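You operate a simulated robot arm through the tools that you are given. There is no shell and no other tool.

You run a simulated robot arm. Do the job below in one go: nothing can be reset, and whatever is moved stays where it is left.

## Task
Measure the unmarked block beside the tape and stand the matching size plate in the holder.
Fine: use the tape, tab back at its case; push the holder along the table's edge till it stands before the block's middle. Set down upright: tape tab.

It is judged by the outcome, as a careful person would: the job done as asked, and still so three seconds after it is handed in. It fails if anything else is knocked over, pushed out of place, dropped, spilled or broken.

## Robot
A 7-joint arm with a two-finger parallel gripper, fixed in place. Base frame: the origin is on the floor under the middle of its stand, x ahead of it, y to its left, z up; the work surface is at about z = 78. Lengths are in cm, angles in degrees, forces in N, time in s.
It reaches about 124.7 cm from its shoulder. Its first joint turns from -132.0 to 132.0 degrees. Payload 3.91 kg.
The tool frame sits at the grasp point between the pads (the TCP): z along the fingers, y along the line on which they close. The tips reach 3 cm beyond it. Largest opening 11 cm; finger width 2, thickness 1; the body of the gripper, 4.8 by 11.2 cm, starts 5.5 cm behind the TCP.
Orientation is told as [roll, pitch, yaw] about the base's x, y, z axes, in that order, counted from this pose: with the fingers straight down and closing along the base's y, the tool's x points along the base's -x, its y along +y and its z along -z.

## Interface
- The arm moves only by the tool nudge_tool. Its argument "motion" is a list that holds one entry, the list of rows, each a list of 7 numbers: the turn, a rotation vector about the base's x, y, z in degrees, then the shift along the base's x, y, z in cm, then the closure in counts, from 0 (fully open) to 255 (shut). In form: [[[wx, wy, wz, dx, dy, dz, jaw], ...]]. A call has 1 to 20 rows; each row shifts and turns the commanded pose from where the row before left it. A row lasts 0.2 s, in which the tool goes at most 5 cm and 8.6 degrees; a call with a longer step from one row to the next is refused whole, and so is a gripper value outside its range. Where a pose cannot be reached the arm comes as near as it can. A force on the tool above 70 N (or 10 N above the force at the start of the call, whichever is more), or a blocked arm, ends the call early, and 0.2 s more pass. The fingers move at their own pace (about 10.8 cm/s each) and stop on an object; they squeeze with about 41 N. The grip force told is the motor's: it shows also when the fingers shut on nothing. Time passes only in rows, and 0.2 s behind the last, so rows that do not move let the fingers close. The reply holds the time, the measured pose of the TCP, the force on the tool along the base axes, the opening and the grip force, in the units named above and with some noise, with the torque about the TCP (base axes, N m) and any sound that the robot's microphone picked up.
- Cameras (640 x 400 px; columns grow to the right, rows downward): "scene" is fixed at [40.51, -49.35, 135.47]; the picture's right is [0.99, -0.14, 0.00], its down [-0.05, -0.34, -0.94] and it looks along [0.13, 0.93, -0.34] (base axes); focal length 337 px, centre (320, 200). "wrist" rides on the gripper at [7.2, 1.7, -10.3] in the tool frame; the picture's right is [-0.23, 0.97, 0.00], its down [-0.76, -0.18, -0.62] and it looks along [-0.61, -0.14, 0.78] (tool axes); focal length 222 px, centre (320, 200). There is no depth. A picture from a camera that has moved, and an enlarged one, comes with that camera's place and axes in the base frame and with its lens. The place of the scene camera against the robot may be out by one fixed shift of up to 1.2 cm in any direction.
- capture(camera): a new picture of that camera. It takes no simulated time.
- inspect(camera, box): a new picture of the part [left, top, right, bottom] of that camera's present view, enlarged. It takes no simulated time.
- close_job(): hands the job in; it is judged then, once.

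Nothing tells you positions but the pictures and the camera data. Unless the task says otherwise, let go and move clear before handing in.

The tools are called after "Request:" by a JSON object that holds its "name" and its "arguments". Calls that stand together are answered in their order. nudge_tool: Moves the arm, as the interface text tells. Its arguments: {"type":"object","properties":{"motion":{"type":"array","items":{"type":"array","items":{"type":"array","items":{"type":"number"}}}}},"required":["motion"]} The other tools are called the same way: capture (camera) takes a picture; inspect (camera, box) takes an enlarged picture of a part of a camera's view; close_job () hands the job in.

At the start:

```text
t: 0.0
position: [25.78, 63.09, 108.47]
tool_rot: [-0.1, -0.1, 0.1]
wrist_force: [-1.1, -0.3, 0.4]
torque: [0.0, -0.03, 0.0]
finger_gap: 11.0
gripper_force: 0.1
```

scene: 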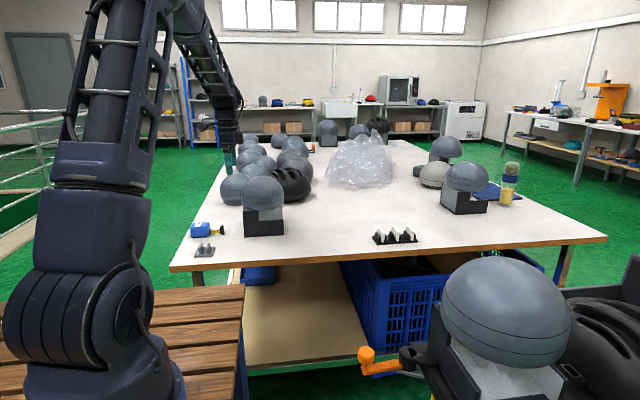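
wrist: 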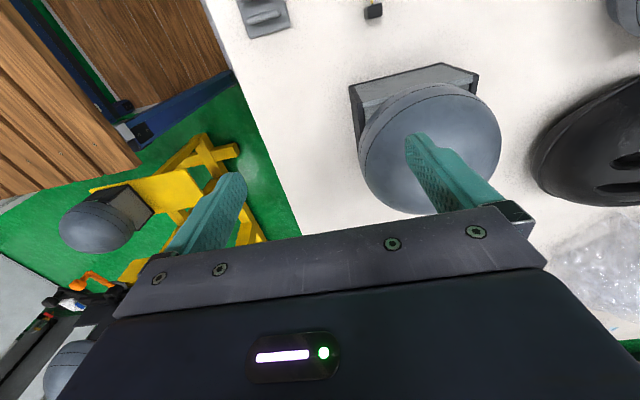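

I see a workbench with helmets/domes, a blue-and-yellow tape measure near the left front, a small holder by it, and a rack of plates at the front right. I'll look at these enlarged first.

Request:
{"name": "inspect", "arguments": {"camera": "scene", "box": [170, 170, 310, 270]}}

Request:
{"name": "inspect", "arguments": {"camera": "scene", "box": [350, 210, 450, 270]}}

Request:
{"name": "inspect", "arguments": {"camera": "scene", "box": [400, 120, 560, 220]}}

Request:
{"name": "inspect", "arguments": {"camera": "wrist", "box": [200, 0, 520, 200]}}

```text
4.00 times, centred on (240, 220) of scene
camera zoom: at [40.51, -49.35, 135.47], right [0.99, -0.14, 0.0], down [-0.05, -0.34, -0.94], along [0.13, 0.93, -0.34], focal length 1350 px, centre (640, 120)
```

zoom: 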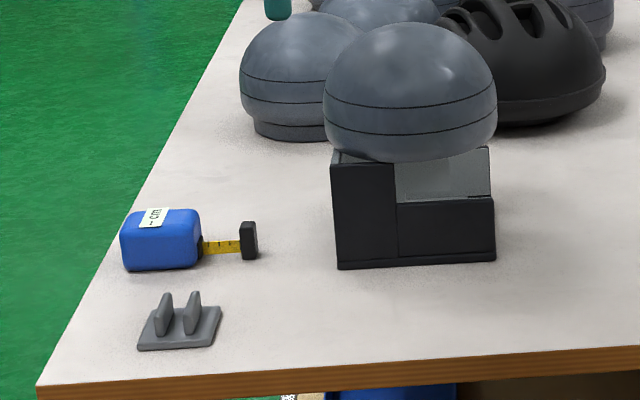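

```text
6.40 times, centred on (400, 240) of scene
camera zoom: at [40.51, -49.35, 135.47], right [0.99, -0.14, 0.0], down [-0.05, -0.34, -0.94], along [0.13, 0.93, -0.34], focal length 2160 px, centre (-192, -56)
```

zoom: 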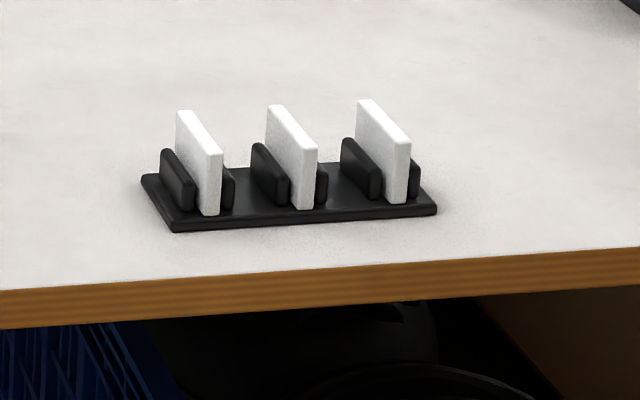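

```text
4.00 times, centred on (480, 170) of scene
camera zoom: at [40.51, -49.35, 135.47], right [0.99, -0.14, 0.0], down [-0.05, -0.34, -0.94], along [0.13, 0.93, -0.34], focal length 1350 px, centre (-320, 320)
```

zoom: 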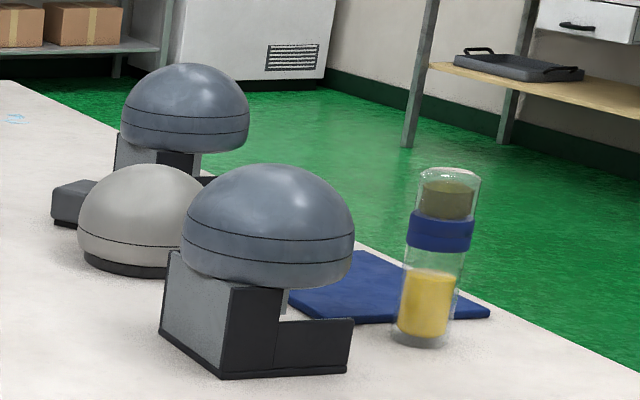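

```text
2.00 times, centred on (360, 100) of wrist
camera zoom: at [18.49, 64.74, 118.84], right [0.23, 0.97, 0.0], down [0.76, -0.18, 0.62], along [0.61, -0.14, -0.78], focal length 444 px, centre (240, 400)
```

zoom: 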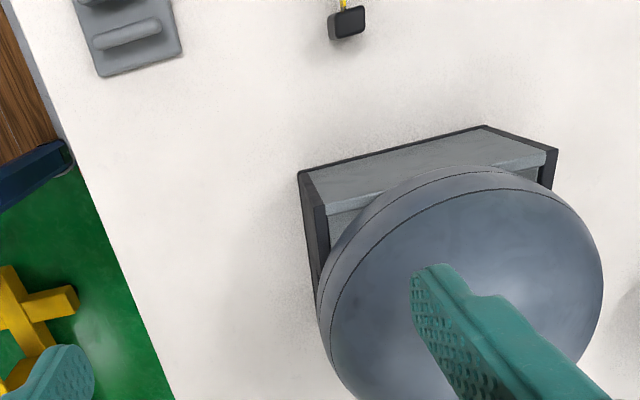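

The tape sits near (10, 77) with its blade toward +x, the holder is near (15, 62), and the plate rack is near (86, 62). The block isn't certain yet, so I'll move the wrist camera back to get a better look at the tape and its neighbours.

Request:
{"name": "nudge_tool", "arguments": {"motion": [[[0, 0, 0, -4, 1.5, 1, 0], [0, 0, 0, -4, 1.5, 1, 0], [0, 0, 0, -4, 1.5, 1, 0], [0, 0, 0, -4, 1.5, 1, 0], [0, 0, 0, -4, 1.5, 1, 0], [0, 0, 0, -4, 1.5, 1, 0]]]}}

Request:
{"name": "capture", "arguments": {"camera": "wrist"}}

Request:
{"name": "capture", "arguments": {"camera": "scene"}}

```text
t: 1.4
position: [2.07, 72.54, 114.46]
tool_rot: [0.0, 0.0, -0.1]
wrist_force: [1.0, 0.1, 0.2]
torque: [0.01, 0.09, 0.01]
finger_gap: 11.0
gripper_force: 0.0
```

```text
taken
camera wrist: at [-5.17, 74.11, 124.92], right [0.23, 0.97, 0.0], down [0.76, -0.18, 0.62], along [0.61, -0.14, -0.78], focal length 222 px, centre (320, 200)
```

wrist: 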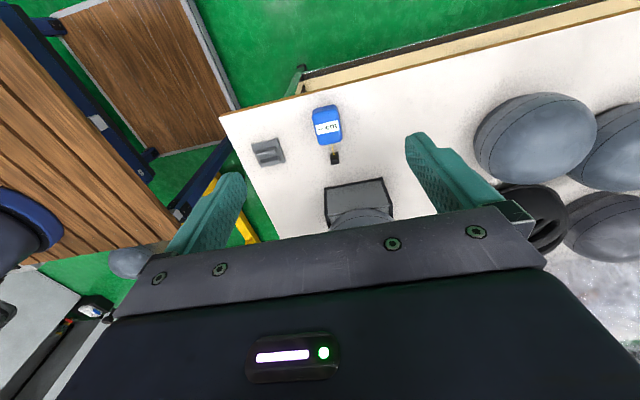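

```text
taken
```

scene: 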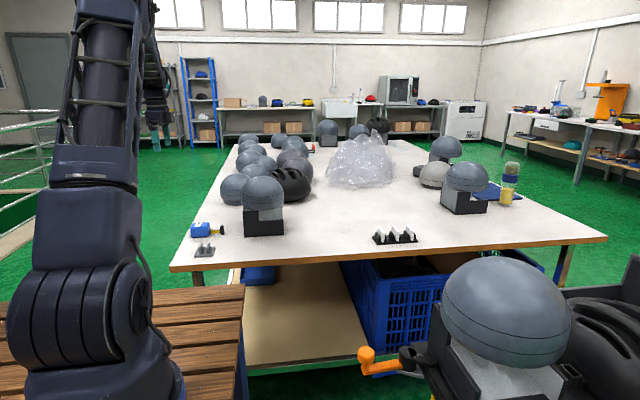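

Between the tape and the rack the only block-like body is the dark/grey one under the dome at about (35, 80). I'll zoom in on it, the tape and the plates.

Request:
{"name": "inspect", "arguments": {"camera": "wrist", "box": [240, 90, 400, 240]}}

Request:
{"name": "inspect", "arguments": {"camera": "scene", "box": [230, 165, 300, 245]}}

Request:
{"name": "inspect", "arguments": {"camera": "scene", "box": [180, 215, 240, 265]}}

Request:
{"name": "inspect", "arguments": {"camera": "scene", "box": [410, 280, 610, 400]}}

```text
2.67 times, centred on (320, 165) of wrist
camera zoom: at [-5.17, 74.11, 124.92], right [0.23, 0.97, 0.0], down [0.76, -0.18, 0.62], along [0.61, -0.14, -0.78], focal length 592 px, centre (320, 293)
```

zoom: 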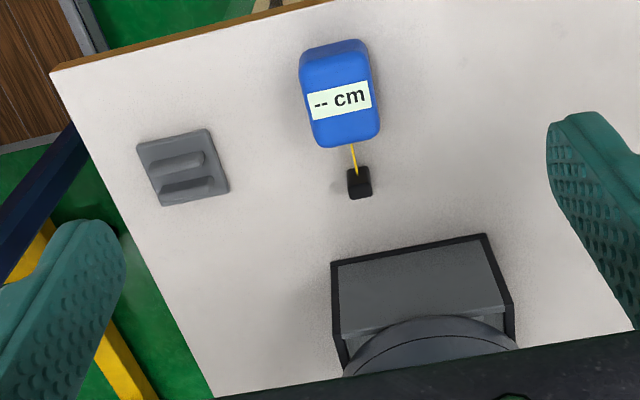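

```text
5.00 times, centred on (265, 205) of scene
camera zoom: at [40.51, -49.35, 135.47], right [0.99, -0.14, 0.0], down [-0.05, -0.34, -0.94], along [0.13, 0.93, -0.34], focal length 1687 px, centre (595, 175)
```

zoom: 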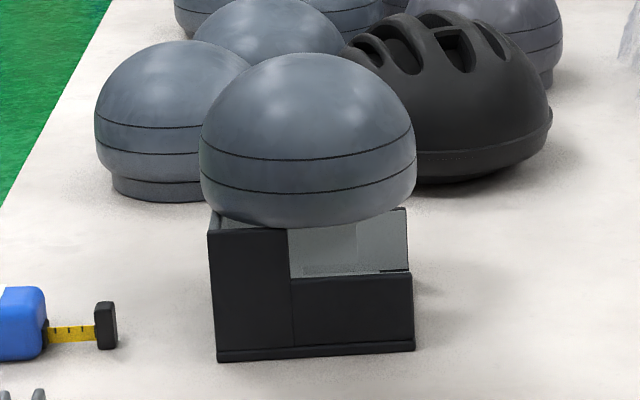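

```text
8.00 times, centred on (210, 240) of scene
camera zoom: at [40.51, -49.35, 135.47], right [0.99, -0.14, 0.0], down [-0.05, -0.34, -0.94], along [0.13, 0.93, -0.34], focal length 2699 px, centre (1200, -120)
```

zoom: 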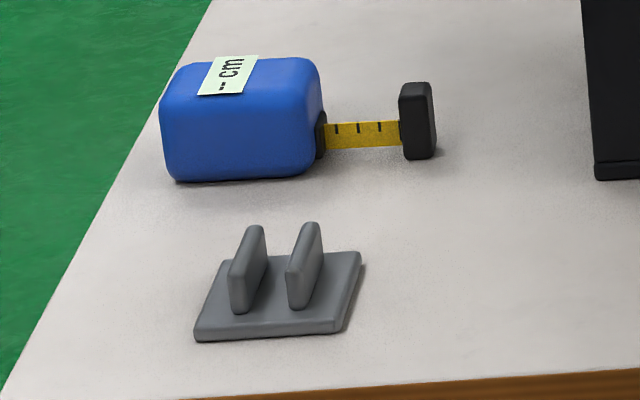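

```text
3.20 times, centred on (510, 340) of scene
camera zoom: at [40.51, -49.35, 135.47], right [0.99, -0.14, 0.0], down [-0.05, -0.34, -0.94], along [0.13, 0.93, -0.34], focal length 1080 px, centre (-288, -248)
```

zoom: 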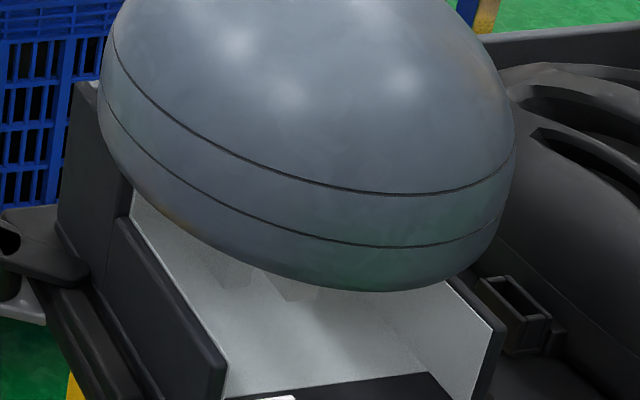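

The tape's label reads "-- cm" while its tab is home. I'll go see the plates' markings next, passing high over everything.

Request:
{"name": "nudge_tool", "arguments": {"motion": [[[0, 0, 0, 4.4, -1.5, 0, 0], [0, 0, 0, 4.4, -1.5, 0, 0], [0, 0, 0, 4.4, -1.5, 0, 0], [0, 0, 0, 4.4, -1.5, 0, 0], [0, 0, 0, 4.4, -1.5, 0, 0], [0, 0, 0, 4.4, -1, 0, 0], [0, 0, 0, 4.4, -1, 0, 0], [0, 0, 0, 4.4, 0, 0, 0], [0, 0, 0, 4.4, 0, 0, 0], [0, 0, 0, 4.4, 0, 0, 0], [0, 0, 0, 4.4, 0, 0, 0], [0, 0, 0, 4.4, 0, 0, 0], [0, 0, 0, 4, 0, -2, 0], [0, 0, 0, 4, 0, -3, 0], [0, 0, 0, 4, 0, -3, 0], [0, 0, 0, 3, 0, -3, 0], [0, 0, 0, 0, 0, -3, 0]]]}}

Request:
{"name": "capture", "arguments": {"camera": "wrist"}}

Request:
{"name": "capture", "arguments": {"camera": "scene"}}

```text
t: 5.0
position: [69.81, 62.87, 100.23]
tool_rot: [0.1, -0.1, 0.0]
wrist_force: [-0.4, 0.0, 0.4]
torque: [0.01, -0.02, 0.0]
finger_gap: 10.98
gripper_force: 0.0
```

```text
taken
camera wrist: at [62.45, 64.55, 110.66], right [0.23, 0.97, 0.0], down [0.76, -0.18, 0.62], along [0.61, -0.14, -0.78], focal length 222 px, centre (320, 200)
```

wrist: 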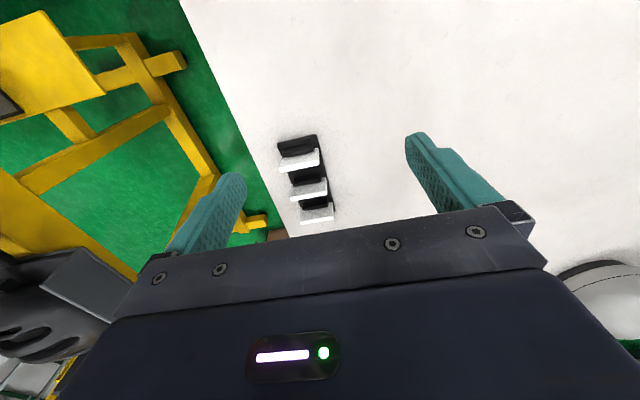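

```text
taken
```

scene: 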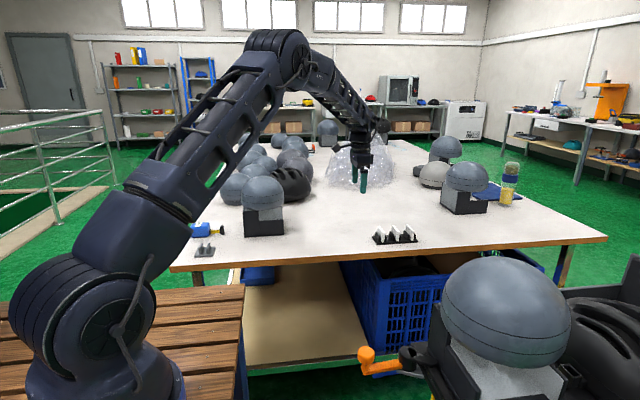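

Request:
{"name": "inspect", "arguments": {"camera": "wrist", "box": [260, 120, 360, 240]}}

Request:
{"name": "inspect", "arguments": {"camera": "scene", "box": [365, 215, 425, 255]}}

```text
3.33 times, centred on (310, 180) of wrist
camera zoom: at [62.45, 64.55, 110.66], right [0.23, 0.97, 0.0], down [0.76, -0.18, 0.62], along [0.61, -0.14, -0.78], focal length 740 px, centre (353, 267)
```

zoom: 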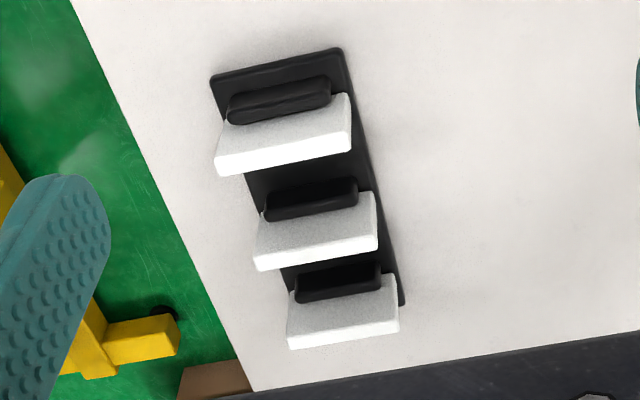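

```text
10.00 times, centred on (395, 235) of scene
camera zoom: at [40.51, -49.35, 135.47], right [0.99, -0.14, 0.0], down [-0.05, -0.34, -0.94], along [0.13, 0.93, -0.34], focal length 3374 px, centre (-430, -150)
```

zoom: 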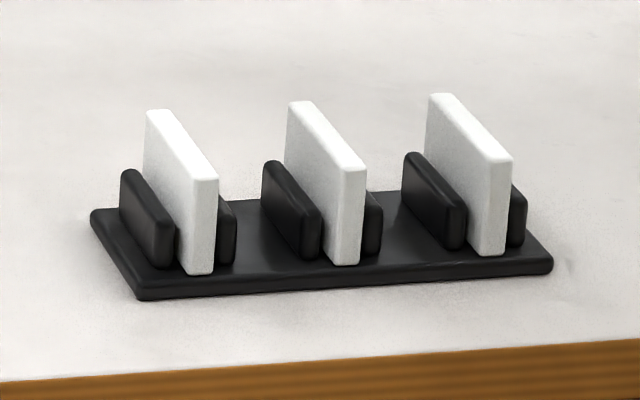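

The plates' near faces are blank, so the size marks are probably on the far (+x) faces. I'll turn the wrist around at height to look from the other side.

Request:
{"name": "nudge_tool", "arguments": {"motion": [[[0, 0, 8.5, 1, -0.5, 1, 0], [0, 0, 8.5, 1, -0.5, 1, 0], [0, 0, 8.5, 1, -0.5, 1, 0], [0, 0, 8.5, 1, -0.5, 1, 0], [0, 0, 8.5, 1, -0.5, 1, 0], [0, 0, 8.5, 1, 0, 0, 0], [0, 0, 8.5, 1, 0, 0, 0], [0, 0, 8.5, 1, 0, 0, 0], [0, 0, 8.5, 1, 0, 0, 0], [0, 0, 8.5, 1, 0, 0, 0]]]}}

Request:
{"name": "capture", "arguments": {"camera": "wrist"}}

```text
t: 7.2
position: [79.59, 60.0, 105.26]
tool_rot: [0.1, -0.1, 85.0]
wrist_force: [-0.3, 0.1, 0.1]
torque: [-0.01, -0.01, -0.02]
finger_gap: 11.03
gripper_force: 0.1
```

```text
taken
camera wrist: at [77.33, 52.87, 115.74], right [-0.95, 0.31, 0.0], down [0.24, 0.74, 0.62], along [0.19, 0.59, -0.78], focal length 222 px, centre (320, 200)
```

wrist: 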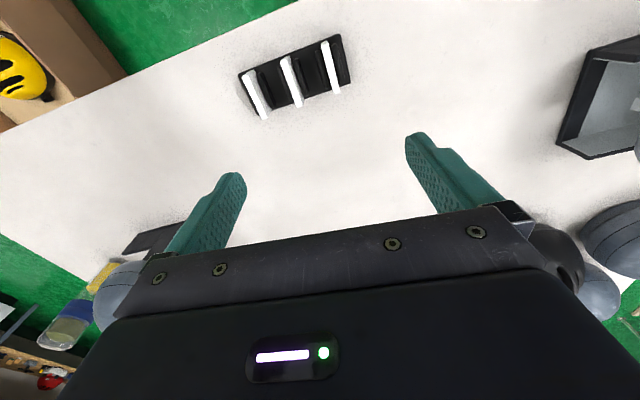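

The turn works and the rack stays in view. I'll carry on turning to look back from the +x side.

Request:
{"name": "nudge_tool", "arguments": {"motion": [[[0, 0, 8.5, 2, -0.5, 0, 0], [0, 0, 8.5, 2, -0.5, 0, 0], [0, 0, 8.5, 2, -0.5, 0, 0], [0, 0, 8.5, 2, -0.5, 0, 0], [0, 0, 8.5, 2, -0.5, 0, 0], [0, 0, 8.5, 2, 0, 0, 0], [0, 0, 8.5, 2, 0, 0, 0], [0, 0, 8.5, 2, 0, 0, 0], [0, 0, 8.5, 0, 0, 0, 0], [0, 0, 8.5, 0, 0, 0, 0]]]}}

Request:
{"name": "capture", "arguments": {"camera": "wrist"}}

Request:
{"name": "capture", "arguments": {"camera": "scene"}}

```text
t: 9.4
position: [94.08, 55.38, 105.31]
tool_rot: [0.0, 0.0, 170.1]
wrist_force: [0.0, 0.0, -0.7]
torque: [-0.01, -0.02, 0.04]
finger_gap: 10.99
gripper_force: 0.0
out of reach, approached as far as the arm can: row 7, 8
```

```text
taken
camera wrist: at [100.72, 52.44, 115.67], right [-0.39, -0.92, 0.0], down [-0.72, 0.31, 0.62], along [-0.57, 0.24, -0.78], focal length 222 px, centre (320, 200)
```

wrist: 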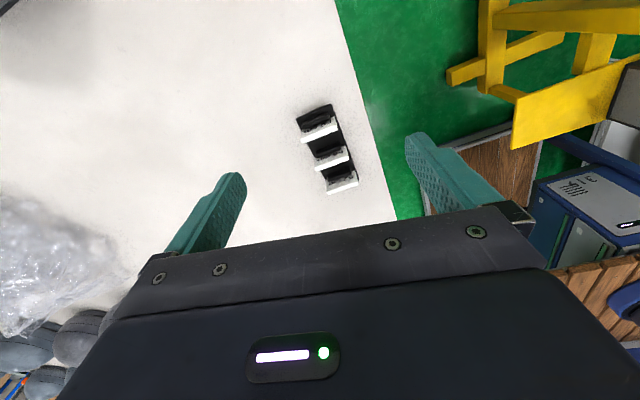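

```text
taken
```

scene: 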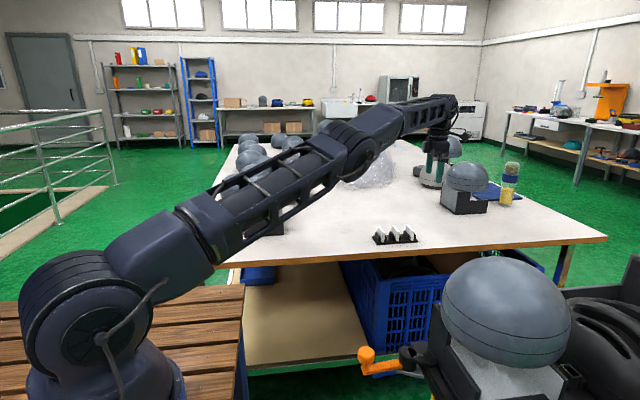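

Request:
{"name": "inspect", "arguments": {"camera": "wrist", "box": [280, 95, 380, 205]}}

Request:
{"name": "inspect", "arguments": {"camera": "wrist", "box": [290, 95, 370, 145]}}

Request:
{"name": "inspect", "arguments": {"camera": "wrist", "box": [300, 145, 370, 200]}}

```text
3.64 times, centred on (330, 150) of wrist
camera zoom: at [100.72, 52.44, 115.67], right [-0.39, -0.92, 0.0], down [-0.72, 0.31, 0.62], along [-0.57, 0.24, -0.78], focal length 808 px, centre (284, 382)
```

zoom: 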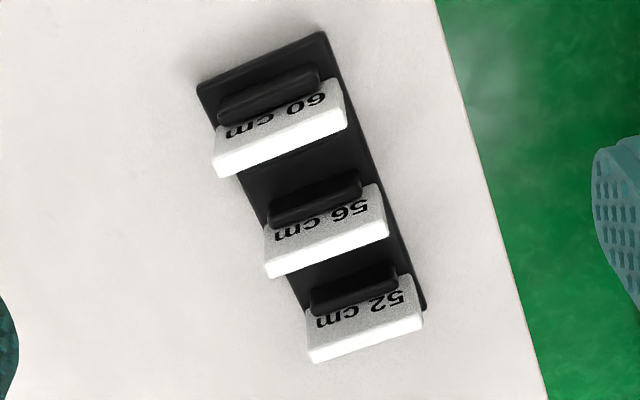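

```text
8.00 times, centred on (330, 120) of wrist
camera zoom: at [100.72, 52.44, 115.67], right [-0.39, -0.92, 0.0], down [-0.72, 0.31, 0.62], along [-0.57, 0.24, -0.78], focal length 1777 px, centre (240, 840)
```

zoom: 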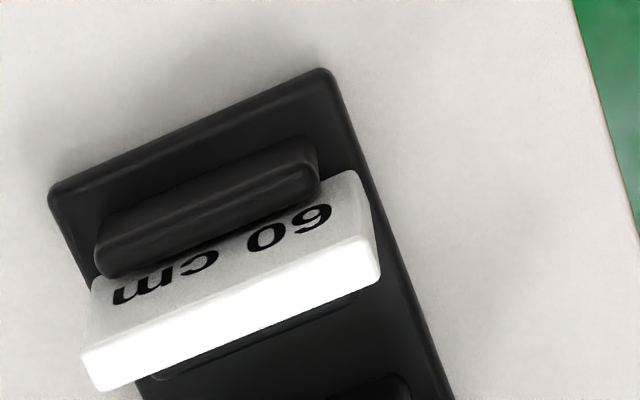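

```text
7.27 times, centred on (335, 172) of wrist
camera zoom: at [100.72, 52.44, 115.67], right [-0.39, -0.92, 0.0], down [-0.72, 0.31, 0.62], along [-0.57, 0.24, -0.78], focal length 1615 px, centre (211, 400)
```

zoom: 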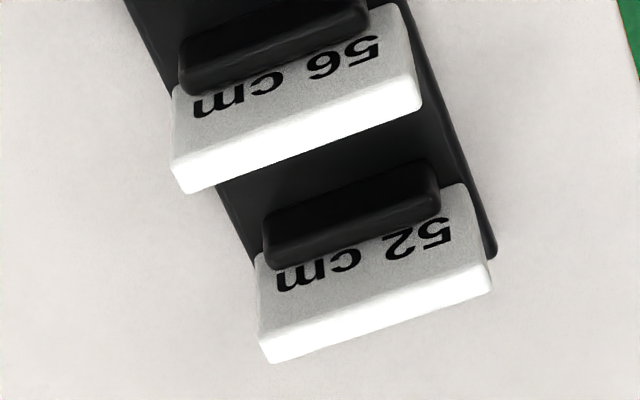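

The plates read 52, 56 and 60 cm, so these are head sizes and the "block" is the dome-shaped head block on the stand at about (35.5, 75). I need to take the tape's tab around it and back to the case. First I'll swing back and check the clearance around the dome.

Request:
{"name": "nudge_tool", "arguments": {"motion": [[[0, 0, -8.5, -4.5, 0, 1, 0], [0, 0, -8.5, -4.5, 0, 1, 0], [0, 0, -8.5, -4.5, 0, 1, 0], [0, 0, -8.5, -4.5, 0, 1, 0], [0, 0, -8.5, -4.5, 0, 1, 0], [0, 0, -8.5, -4.5, 0, 0, 0], [0, 0, -8.5, -4.5, 0, 0, 0], [0, 0, -8.5, -4.5, 0, 0, 0], [0, 0, -8.5, -4.5, 0, 0, 0], [0, 0, -3.5, -4.5, 0, 0, 0], [0, 0, 0, -4.5, 0, 0, 0], [0, 0, 0, -4.5, 0, 0, 0]]]}}

Request:
{"name": "capture", "arguments": {"camera": "wrist"}}

```text
t: 12.0
position: [39.89, 55.36, 110.16]
tool_rot: [0.0, 0.0, 89.9]
wrist_force: [0.2, -0.3, 0.3]
torque: [0.01, 0.06, 0.03]
finger_gap: 11.01
gripper_force: 0.0
```

```text
taken
camera wrist: at [38.13, 48.03, 120.6], right [-0.97, 0.23, 0.0], down [0.18, 0.76, 0.62], along [0.14, 0.61, -0.78], focal length 222 px, centre (320, 200)
```

wrist: 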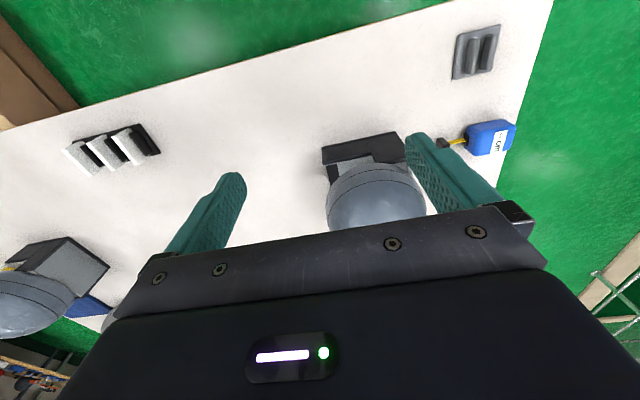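

The way around the dome looks clear. Next I'll go back to the tape at yaw 0 and get a close view of the tab before gripping it.

Request:
{"name": "nudge_tool", "arguments": {"motion": [[[0, 0, -8.5, -3, 0, 0, 0], [0, 0, -8.5, -3, 0, 0, 0], [0, 0, -8.5, -3, 0, 0, 0], [0, 0, -8.5, -3, 0, 0, 0], [0, 0, -8.5, -3, 0, 0, 0], [0, 0, -8.5, -3, 2, 0, 0], [0, 0, -8.5, -3, 2, 0, 0], [0, 0, -8.5, -3, 2, 0, 0], [0, 0, -8.5, -3, 3, -2, 0], [0, 0, -8.5, -3, 3, -4, 0], [0, 0, -4.9, 0, 3, -4, 0]]]}}

Request:
{"name": "capture", "arguments": {"camera": "wrist"}}

Request:
{"name": "capture", "arguments": {"camera": "scene"}}

```text
refused: row 10 steps farther than a row can; nothing moved
```

```text
taken
camera wrist: at [38.13, 48.03, 120.6], right [-0.97, 0.23, 0.0], down [0.18, 0.76, 0.62], along [0.14, 0.61, -0.78], focal length 222 px, centre (320, 200)
```

wrist: 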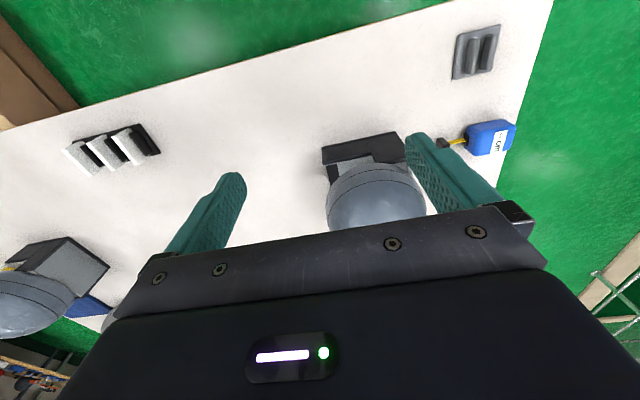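

```text
taken
```

scene: 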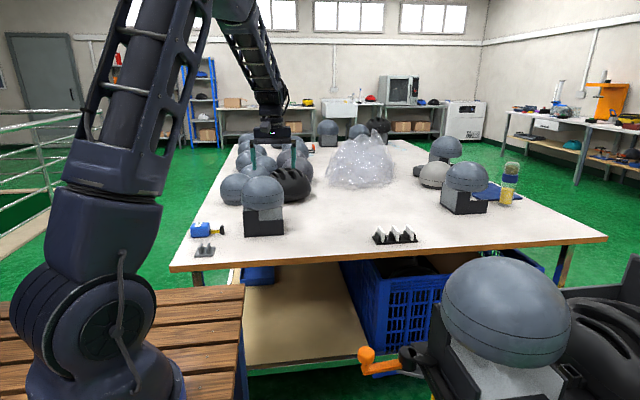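

One row was a bit too long, so nothing moved and the scene is unchanged. I'm repeating the move toward the tape with smaller steps.

Request:
{"name": "nudge_tool", "arguments": {"motion": [[[0, 0, -8.5, -3, 0, 0, 0], [0, 0, -8.5, -3, 0, 0, 0], [0, 0, -8.5, -3, 0, 0, 0], [0, 0, -8.5, -3, 0, 0, 0], [0, 0, -8.5, -3, 0, 0, 0], [0, 0, -8.5, -3, 2, 0, 0], [0, 0, -8.5, -3, 2, 0, 0], [0, 0, -8.5, -3, 2, 0, 0], [0, 0, -8.5, -3, 2, -2, 0], [0, 0, -8.5, -3, 2, -2, 0], [0, 0, -4.9, 0, 2, -4, 0], [0, 0, 0, 0, 2, -3, 0]]]}}

Request:
{"name": "capture", "arguments": {"camera": "wrist"}}

Request:
{"name": "inspect", "arguments": {"camera": "wrist", "box": [230, 20, 430, 200]}}

```text
t: 14.6
position: [9.83, 69.74, 99.26]
tool_rot: [0.1, -0.1, 0.1]
wrist_force: [0.0, -0.2, 1.0]
torque: [0.04, 0.03, 0.01]
finger_gap: 11.01
gripper_force: 0.0
```

```text
taken
camera wrist: at [2.5, 71.32, 109.7], right [0.23, 0.97, 0.0], down [0.76, -0.18, 0.62], along [0.61, -0.14, -0.78], focal length 222 px, centre (320, 200)
```

wrist: 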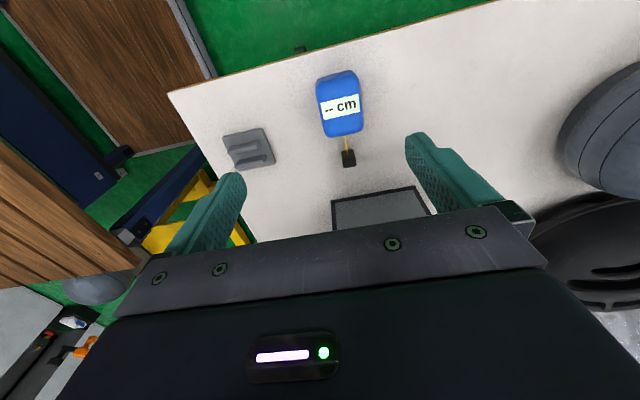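

```text
2.22 times, centred on (330, 110) of wrist
camera zoom: at [2.5, 71.32, 109.7], right [0.23, 0.97, 0.0], down [0.76, -0.18, 0.62], along [0.61, -0.14, -0.78], focal length 494 px, centre (298, 400)
```

zoom: 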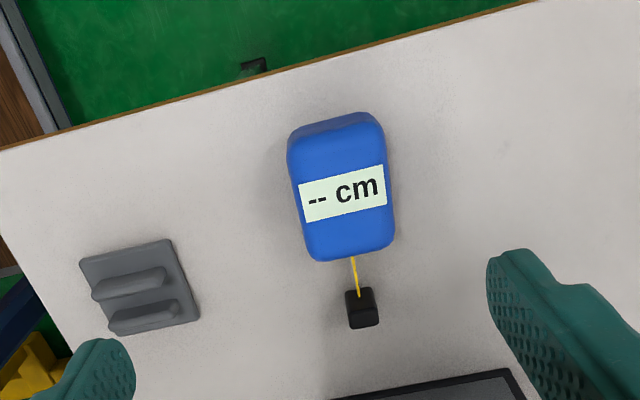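

Request:
{"name": "inspect", "arguments": {"camera": "wrist", "box": [320, 125, 376, 175]}}

Request:
{"name": "inspect", "arguments": {"camera": "wrist", "box": [215, 115, 295, 180]}}

Request:
{"name": "inspect", "arguments": {"camera": "scene", "box": [180, 215, 240, 265]}}

```text
8.00 times, centred on (348, 150) of wrist
camera zoom: at [2.5, 71.32, 109.7], right [0.23, 0.97, 0.0], down [0.76, -0.18, 0.62], along [0.61, -0.14, -0.78], focal length 1777 px, centre (96, 600)
```

zoom: 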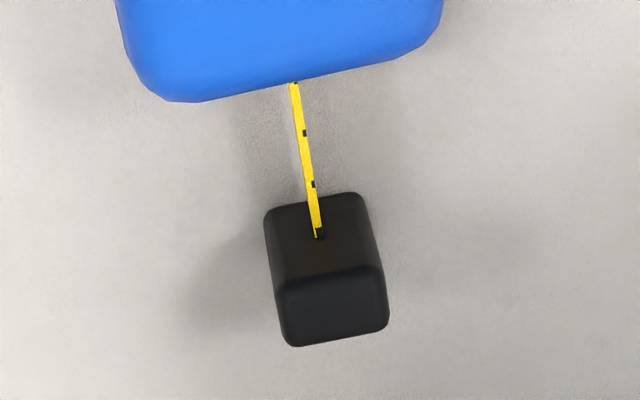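

```text
6.15 times, centred on (255, 148) of wrist
camera zoom: at [2.5, 71.32, 109.7], right [0.23, 0.97, 0.0], down [0.76, -0.18, 0.62], along [0.61, -0.14, -0.78], focal length 1367 px, centre (720, 523)
```

zoom: 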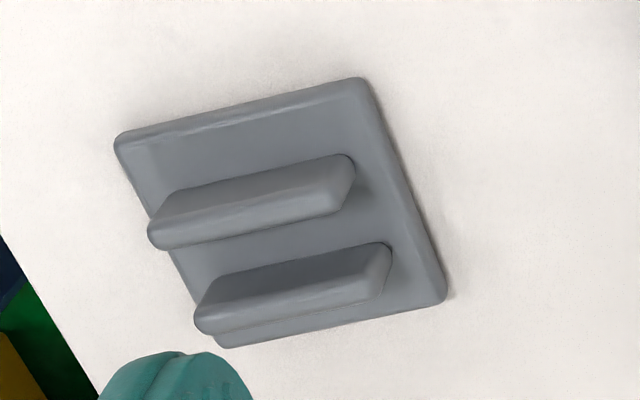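

```text
8.00 times, centred on (210, 240) of scene
camera zoom: at [40.51, -49.35, 135.47], right [0.99, -0.14, 0.0], down [-0.05, -0.34, -0.94], along [0.13, 0.93, -0.34], focal length 2699 px, centre (1200, -120)
```

zoom: 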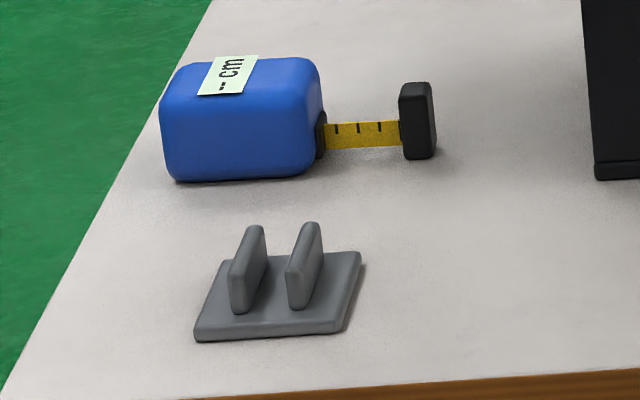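

The tab is about 1.3 × 2 × 3 cm at (19.2, 72.0), and the holder base is centred near (15.1, 57.4). I'll move above the tab, go straight down and grip it across y.

Request:
{"name": "nudge_tool", "arguments": {"motion": [[[0, 0, 0, 4.7, 1.1, 0, 0], [0, 0, 0, 4.7, 1.15, 0, 0], [0, 0, 0, 0, 0, -4, 0], [0, 0, 0, 0, 0, -4, 0], [0, 0, 0, 0, 0, -4, 0], [0, 0, 0, 0, 0, -2, 0], [0, 0, 0, 0, 0, 0, 0]]]}}

Request:
{"name": "capture", "arguments": {"camera": "wrist"}}

Request:
{"name": "inspect", "arguments": {"camera": "scene", "box": [170, 170, 310, 270]}}

```text
t: 16.2
position: [19.19, 71.55, 85.6]
tool_rot: [0.0, 0.0, 0.2]
wrist_force: [-0.2, 0.4, -0.9]
torque: [0.01, 0.0, -0.04]
finger_gap: 11.02
gripper_force: 0.1
```

```text
taken
camera wrist: at [11.96, 73.13, 95.99], right [0.23, 0.97, 0.0], down [0.76, -0.18, 0.62], along [0.61, -0.14, -0.78], focal length 222 px, centre (320, 200)
```

wrist: 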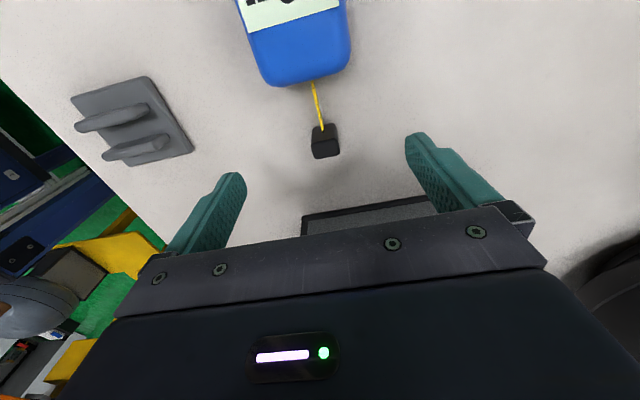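

```text
4.00 times, centred on (240, 220) of scene
camera zoom: at [40.51, -49.35, 135.47], right [0.99, -0.14, 0.0], down [-0.05, -0.34, -0.94], along [0.13, 0.93, -0.34], focal length 1350 px, centre (640, 120)
```

zoom: 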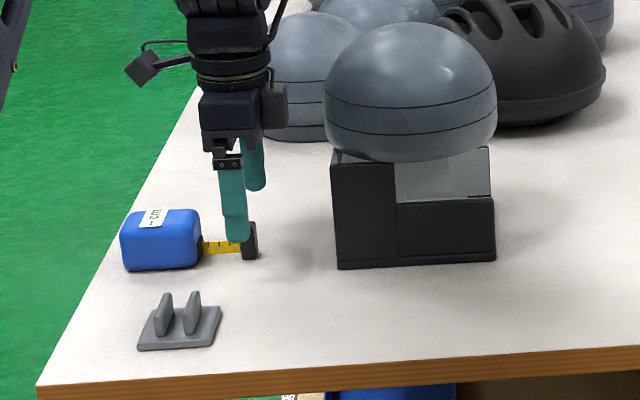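

I'm centred over the tab. I'll lower the last 4 cm and close.

Request:
{"name": "nudge_tool", "arguments": {"motion": [[[0, 0, 0, 0, 0.1, -2, 0], [0, 0, 0, 0, 0, -1.8, 0], [0, 0, 0, 0, 0, 0, 0], [0, 0, 0, 0, 0, 0, 255], [0, 0, 0, 0, 0, 0, 255], [0, 0, 0, 0, 0, 0, 255], [0, 0, 0, 0, 0, 0, 255]]]}}

Request:
{"name": "capture", "arguments": {"camera": "wrist"}}

Request:
{"name": "inspect", "arguments": {"camera": "scene", "box": [170, 190, 260, 260]}}

```text
t: 17.8
position: [19.41, 71.88, 81.82]
tool_rot: [0.0, 0.1, 0.1]
wrist_force: [0.1, 0.5, -0.7]
torque: [-0.01, 0.02, 0.01]
finger_gap: 1.86
gripper_force: 40.9
```

```text
taken
camera wrist: at [12.05, 73.42, 92.22], right [0.23, 0.97, 0.0], down [0.76, -0.18, 0.62], along [0.61, -0.14, -0.78], focal length 222 px, centre (320, 200)
```

wrist: 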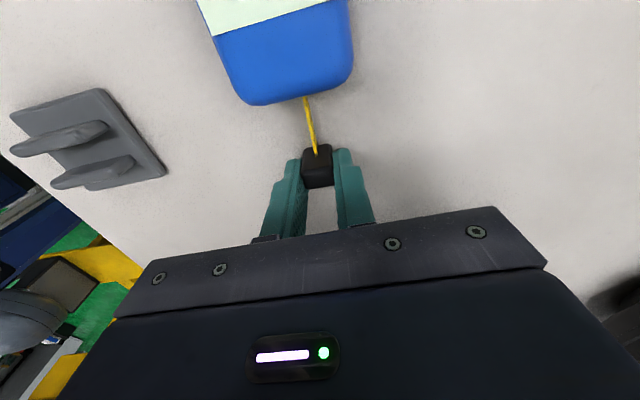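

```text
5.71 times, centred on (215, 225) of scene
camera zoom: at [40.51, -49.35, 135.47], right [0.99, -0.14, 0.0], down [-0.05, -0.34, -0.94], along [0.13, 0.93, -0.34], focal length 1928 px, centre (920, 57)
```

zoom: 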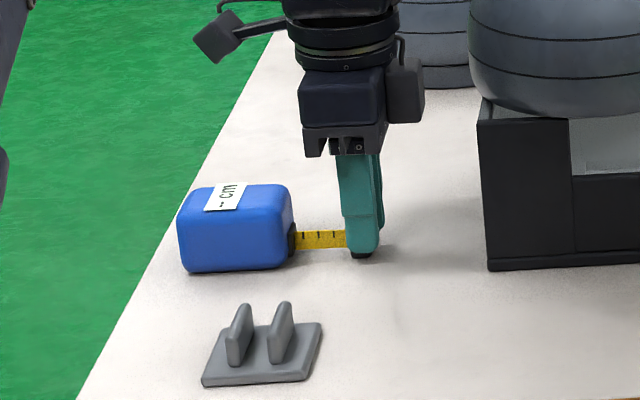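

The tab is gripped (1.86 cm). I'll lift it a little and see how the tape and its label behave.

Request:
{"name": "nudge_tool", "arguments": {"motion": [[[0, 0, 0, 0, 0, 1.5, 255], [0, 0, 0, 0, 0, 2, 255], [0, 0, 0, 0, 0, 3, 255], [0, 0, 0, 0, 0, 3, 255], [0, 0, 0, 0, 0, 3.2, 255], [0, 0, 0, 0, 0, 0, 255]]]}}

Request:
{"name": "inspect", "arguments": {"camera": "scene", "box": [170, 170, 310, 270]}}

Request:
{"name": "capture", "arguments": {"camera": "wrist"}}

```text
t: 19.2
position: [19.41, 72.01, 93.97]
tool_rot: [0.0, 0.0, 0.1]
wrist_force: [-0.1, -0.6, -0.4]
torque: [0.03, 0.0, 0.05]
finger_gap: 1.88
gripper_force: 40.8
```

```text
4.00 times, centred on (240, 220) of scene
camera zoom: at [40.51, -49.35, 135.47], right [0.99, -0.14, 0.0], down [-0.05, -0.34, -0.94], along [0.13, 0.93, -0.34], focal length 1350 px, centre (640, 120)
```

zoom: 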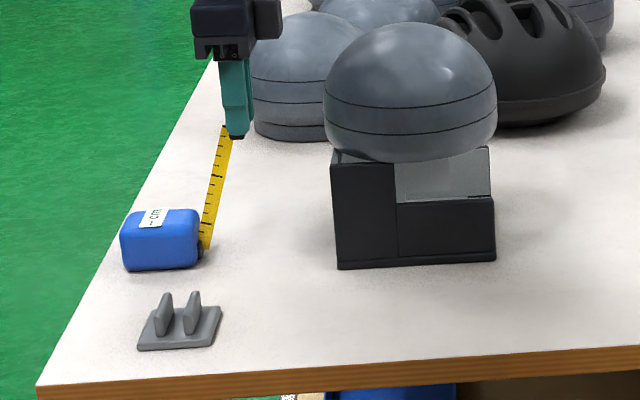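

```text
taken
camera wrist: at [12.11, 73.61, 104.47], right [0.23, 0.97, 0.0], down [0.76, -0.18, 0.62], along [0.61, -0.14, -0.78], focal length 222 px, centre (320, 200)
```

wrist: 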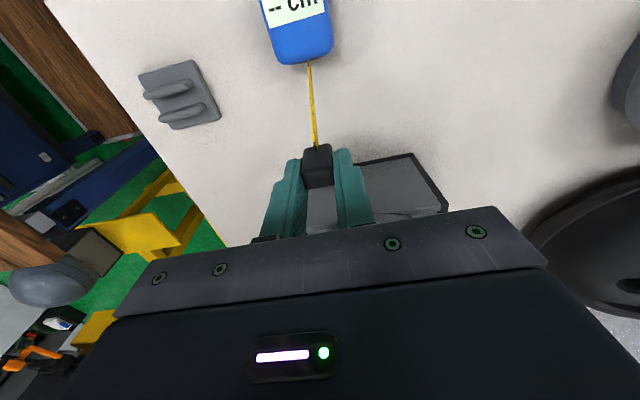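

The tape pays out freely with no pull. I'll now carry the tab around the head block at band height (about z 93), going front first on a 15 cm circle about (35.5, 75).

Request:
{"name": "nudge_tool", "arguments": {"motion": [[[0, 0, 0, 1.5, -2.3, 0.5, 255], [0, 0, 0, 1.9, -2.65, 0.5, 255], [0, 0, 0, 1.9, -2.45, 0, 255], [0, 0, 0, 2.4, -2.0, 0, 255], [0, 0, 0, 2.8, -1.5, 0, 255], [0, 0, 0, 3.0, -0.9, 0, 255], [0, 0, 0, 3.1, -0.2, 0, 255], [0, 0, 0, 0, 0, 0, 255]]]}}

Request:
{"name": "inspect", "arguments": {"camera": "scene", "box": [170, 140, 350, 270]}}

Request:
{"name": "capture", "arguments": {"camera": "wrist"}}

```text
t: 21.0
position: [35.86, 59.72, 95.15]
tool_rot: [-0.1, 0.0, 0.2]
wrist_force: [0.1, -0.3, -0.3]
torque: [0.02, 0.01, 0.0]
finger_gap: 1.88
gripper_force: 40.9
```

```text
3.08 times, centred on (260, 205) of scene
camera zoom: at [40.51, -49.35, 135.47], right [0.99, -0.14, 0.0], down [-0.05, -0.34, -0.94], along [0.13, 0.93, -0.34], focal length 1038 px, centre (505, 185)
```

zoom: 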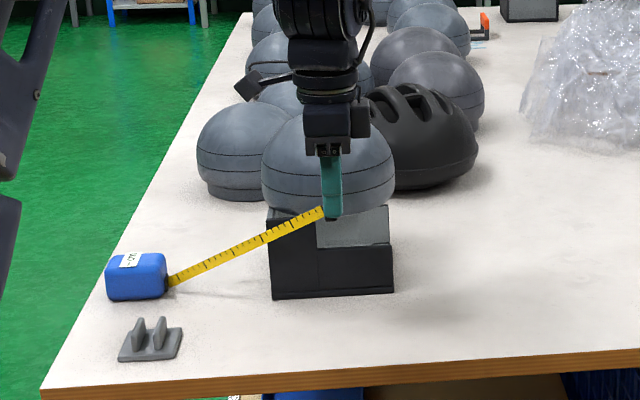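

```text
taken
camera wrist: at [28.64, 61.28, 105.64], right [0.23, 0.97, 0.0], down [0.76, -0.18, 0.62], along [0.61, -0.14, -0.78], focal length 222 px, centre (320, 200)
```

wrist: 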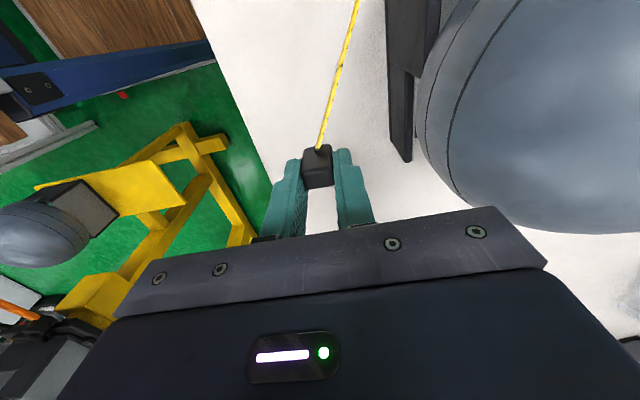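

The tape now runs straight from the case to the tab across the front. I'll continue around the right side.

Request:
{"name": "nudge_tool", "arguments": {"motion": [[[0, 0, 0, 3.1, 0.5, 0, 255], [0, 0, 0, 3.0, 1.1, 0, 255], [0, 0, 0, 2.6, 1.7, 0, 255], [0, 0, 0, 2.3, 2.2, 0, 255], [0, 0, 0, 1.8, 2.6, 0, 255], [0, 0, 0, 1.2, 2.9, 0, 255], [0, 0, 0, 0.6, 3.1, 0, 255], [0, 0, 0, 0, 0, 0, 255]]]}}

Request:
{"name": "inspect", "arguments": {"camera": "scene", "box": [170, 140, 350, 270]}}

Request:
{"name": "capture", "arguments": {"camera": "wrist"}}

```text
t: 22.8
position: [50.56, 73.84, 95.34]
tool_rot: [0.0, 0.1, 0.0]
wrist_force: [-0.1, -0.9, 0.1]
torque: [0.04, -0.04, -0.01]
finger_gap: 1.87
gripper_force: 41.6
```

```text
3.08 times, centred on (260, 205) of scene
camera zoom: at [40.51, -49.35, 135.47], right [0.99, -0.14, 0.0], down [-0.05, -0.34, -0.94], along [0.13, 0.93, -0.34], focal length 1038 px, centre (505, 185)
```

zoom: 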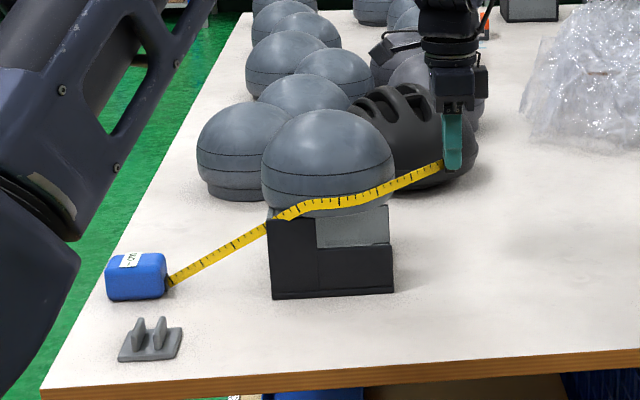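

```text
taken
camera wrist: at [43.21, 75.4, 105.74], right [0.23, 0.97, 0.0], down [0.76, -0.18, 0.62], along [0.61, -0.14, -0.78], focal length 222 px, centre (320, 200)
```

wrist: 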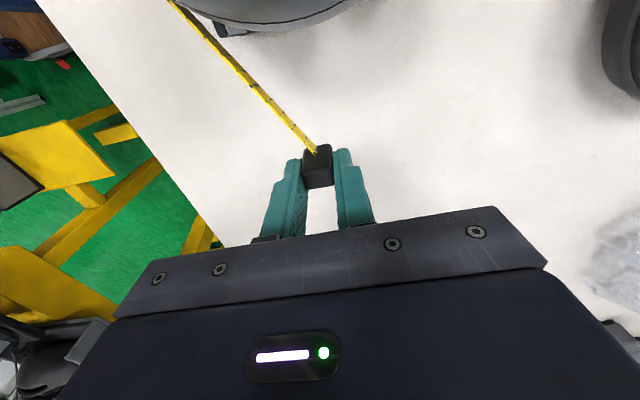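

The tape is wrapping across the front of the block properly. I'll go on around the back, watching the clearance to the helmet behind.

Request:
{"name": "nudge_tool", "arguments": {"motion": [[[0, 0, 0, -0.15, 3.1, 0, 255], [0, 0, 0, -0.75, 3.0, 0, 255], [0, 0, 0, -1.4, 2.85, 0, 255], [0, 0, 0, -1.9, 2.45, 0, 255], [0, 0, 0, 0, 0, 0, 255]]]}}

Request:
{"name": "capture", "arguments": {"camera": "scene"}}

Request:
{"name": "inspect", "arguments": {"camera": "scene", "box": [170, 110, 350, 240]}}

Request:
{"name": "capture", "arguments": {"camera": "wrist"}}

```text
t: 24.0
position: [46.42, 85.28, 95.33]
tool_rot: [0.0, -0.1, 0.0]
wrist_force: [-0.8, -0.2, 0.3]
torque: [0.01, 0.01, -0.03]
finger_gap: 1.88
gripper_force: 40.8
```

```text
taken
```

scene: 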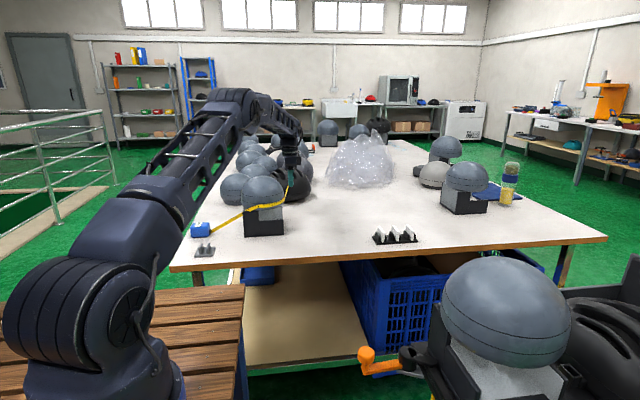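

```text
3.08 times, centred on (260, 175) of scene
camera zoom: at [40.51, -49.35, 135.47], right [0.99, -0.14, 0.0], down [-0.05, -0.34, -0.94], along [0.13, 0.93, -0.34], focal length 1038 px, centre (505, 277)
```

zoom: 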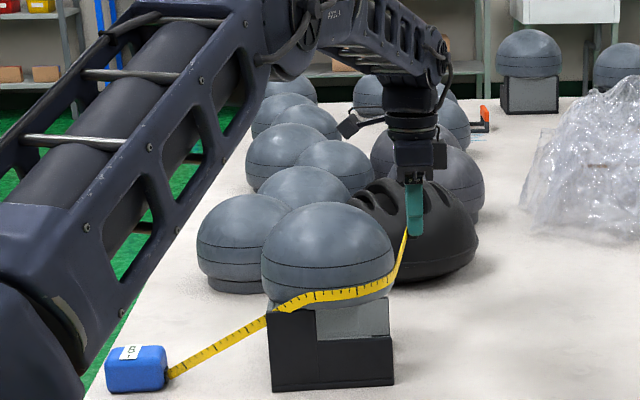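

```text
taken
camera wrist: at [39.17, 86.87, 105.74], right [0.23, 0.97, 0.0], down [0.76, -0.18, 0.62], along [0.61, -0.14, -0.78], focal length 222 px, centre (320, 200)
```

wrist: 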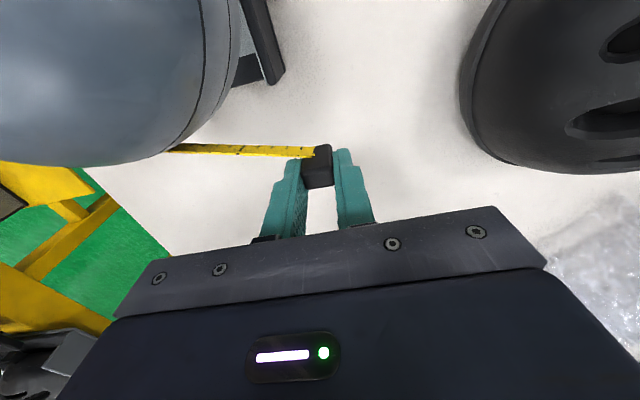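

Good clearance: the helmet edge is near y = 99 and my path stays under y = 90. I'll continue behind the dome.

Request:
{"name": "nudge_tool", "arguments": {"motion": [[[0, 0, 0, -2.5, 2.1, 0, 255], [0, 0, 0, -2.8, 1.4, 0, 255], [0, 0, 0, -3.0, 0.8, 0, 255], [0, 0, 0, -3.1, 0.1, 0, 255], [0, 0, 0, -3.1, -0.4, 0, 255], [0, 0, 0, -3.0, -0.9, 0, 255], [0, 0, 0, 0, 0, 0, 255]]]}}

Request:
{"name": "inspect", "arguments": {"camera": "scene", "box": [170, 110, 350, 240]}}

Request:
{"name": "capture", "arguments": {"camera": "wrist"}}

```text
t: 25.6
position: [28.66, 88.66, 95.56]
tool_rot: [0.0, 0.0, 0.0]
wrist_force: [-0.1, 0.6, 0.3]
torque: [-0.01, 0.0, 0.01]
finger_gap: 1.84
gripper_force: 41.3
```

```text
3.08 times, centred on (260, 175) of scene
camera zoom: at [40.51, -49.35, 135.47], right [0.99, -0.14, 0.0], down [-0.05, -0.34, -0.94], along [0.13, 0.93, -0.34], focal length 1038 px, centre (505, 277)
```

zoom: 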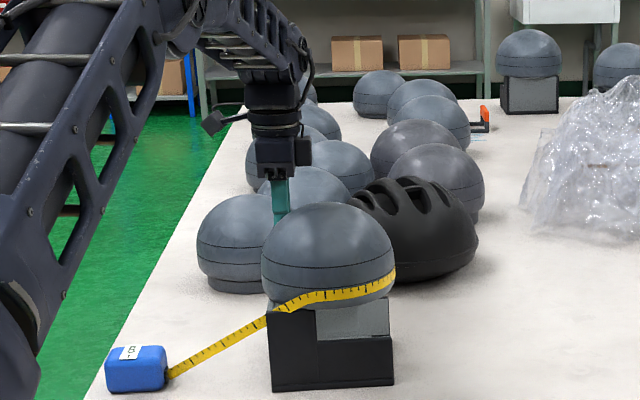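

```text
taken
camera wrist: at [21.39, 90.16, 106.0], right [0.23, 0.97, 0.0], down [0.76, -0.18, 0.62], along [0.61, -0.14, -0.78], focal length 222 px, centre (320, 200)
```

wrist: 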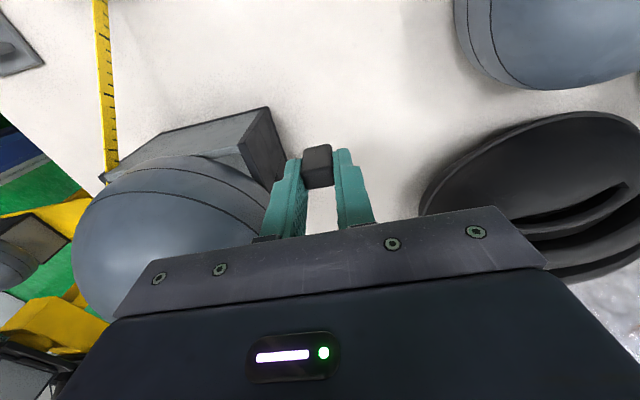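

I'll carry on around the left side back toward the case, staying high.

Request:
{"name": "nudge_tool", "arguments": {"motion": [[[0, 0, 0, -2.4, -1.9, 0, 255], [0, 0, 0, -2.3, -2.2, 0, 255], [0, 0, 0, -1.7, -2.6, 0, 255], [0, 0, 0, -1.3, -2.9, 0, 255], [0, 0, 0, -0.8, -3.0, 0, 255], [0, 0, 0, 0, 0, 0, 255]]]}}

Request:
{"name": "inspect", "arguments": {"camera": "scene", "box": [170, 150, 350, 270]}}

Request:
{"name": "inspect", "arguments": {"camera": "scene", "box": [185, 215, 245, 250]}}

Request:
{"name": "capture", "arguments": {"camera": "wrist"}}

```text
t: 27.0
position: [20.26, 75.91, 95.43]
tool_rot: [0.0, 0.1, 0.1]
wrist_force: [-0.3, 0.5, -0.3]
torque: [0.01, 0.01, 0.03]
finger_gap: 1.86
gripper_force: 40.2
```

```text
3.33 times, centred on (260, 210) of scene
camera zoom: at [40.51, -49.35, 135.47], right [0.99, -0.14, 0.0], down [-0.05, -0.34, -0.94], along [0.13, 0.93, -0.34], focal length 1125 px, centre (520, 167)
```

zoom: 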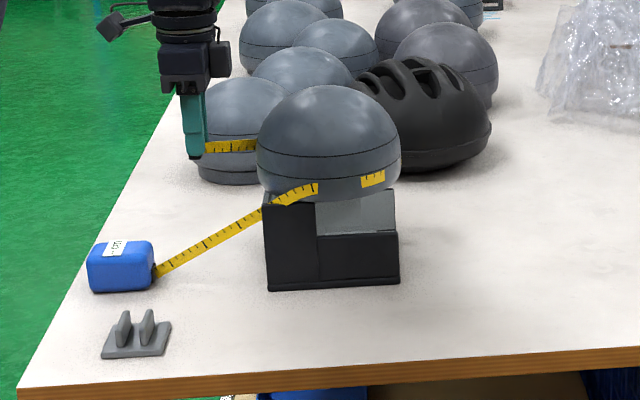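

```text
10.67 times, centred on (215, 232) of scene
camera zoom: at [40.51, -49.35, 135.47], right [0.99, -0.14, 0.0], down [-0.05, -0.34, -0.94], along [0.13, 0.93, -0.34], focal length 3599 px, centre (1440, -147)
```

zoom: 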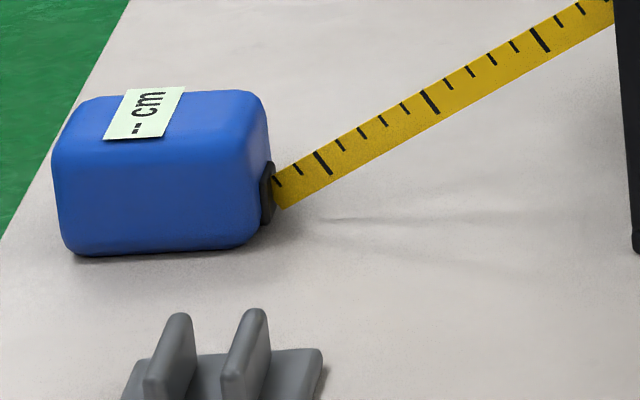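

```text
taken
camera wrist: at [12.9, 77.42, 105.84], right [0.23, 0.97, 0.0], down [0.76, -0.18, 0.62], along [0.61, -0.14, -0.78], focal length 222 px, centre (320, 200)
```

wrist: 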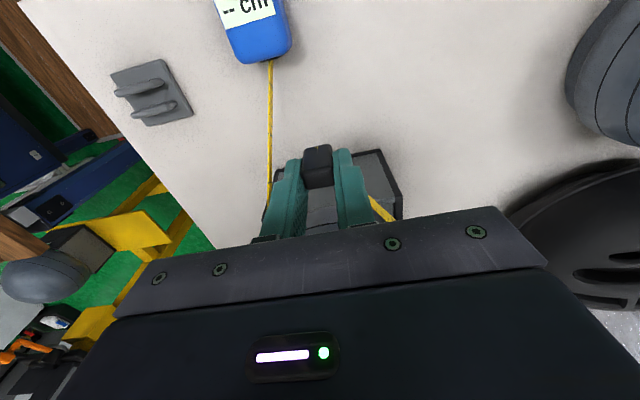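

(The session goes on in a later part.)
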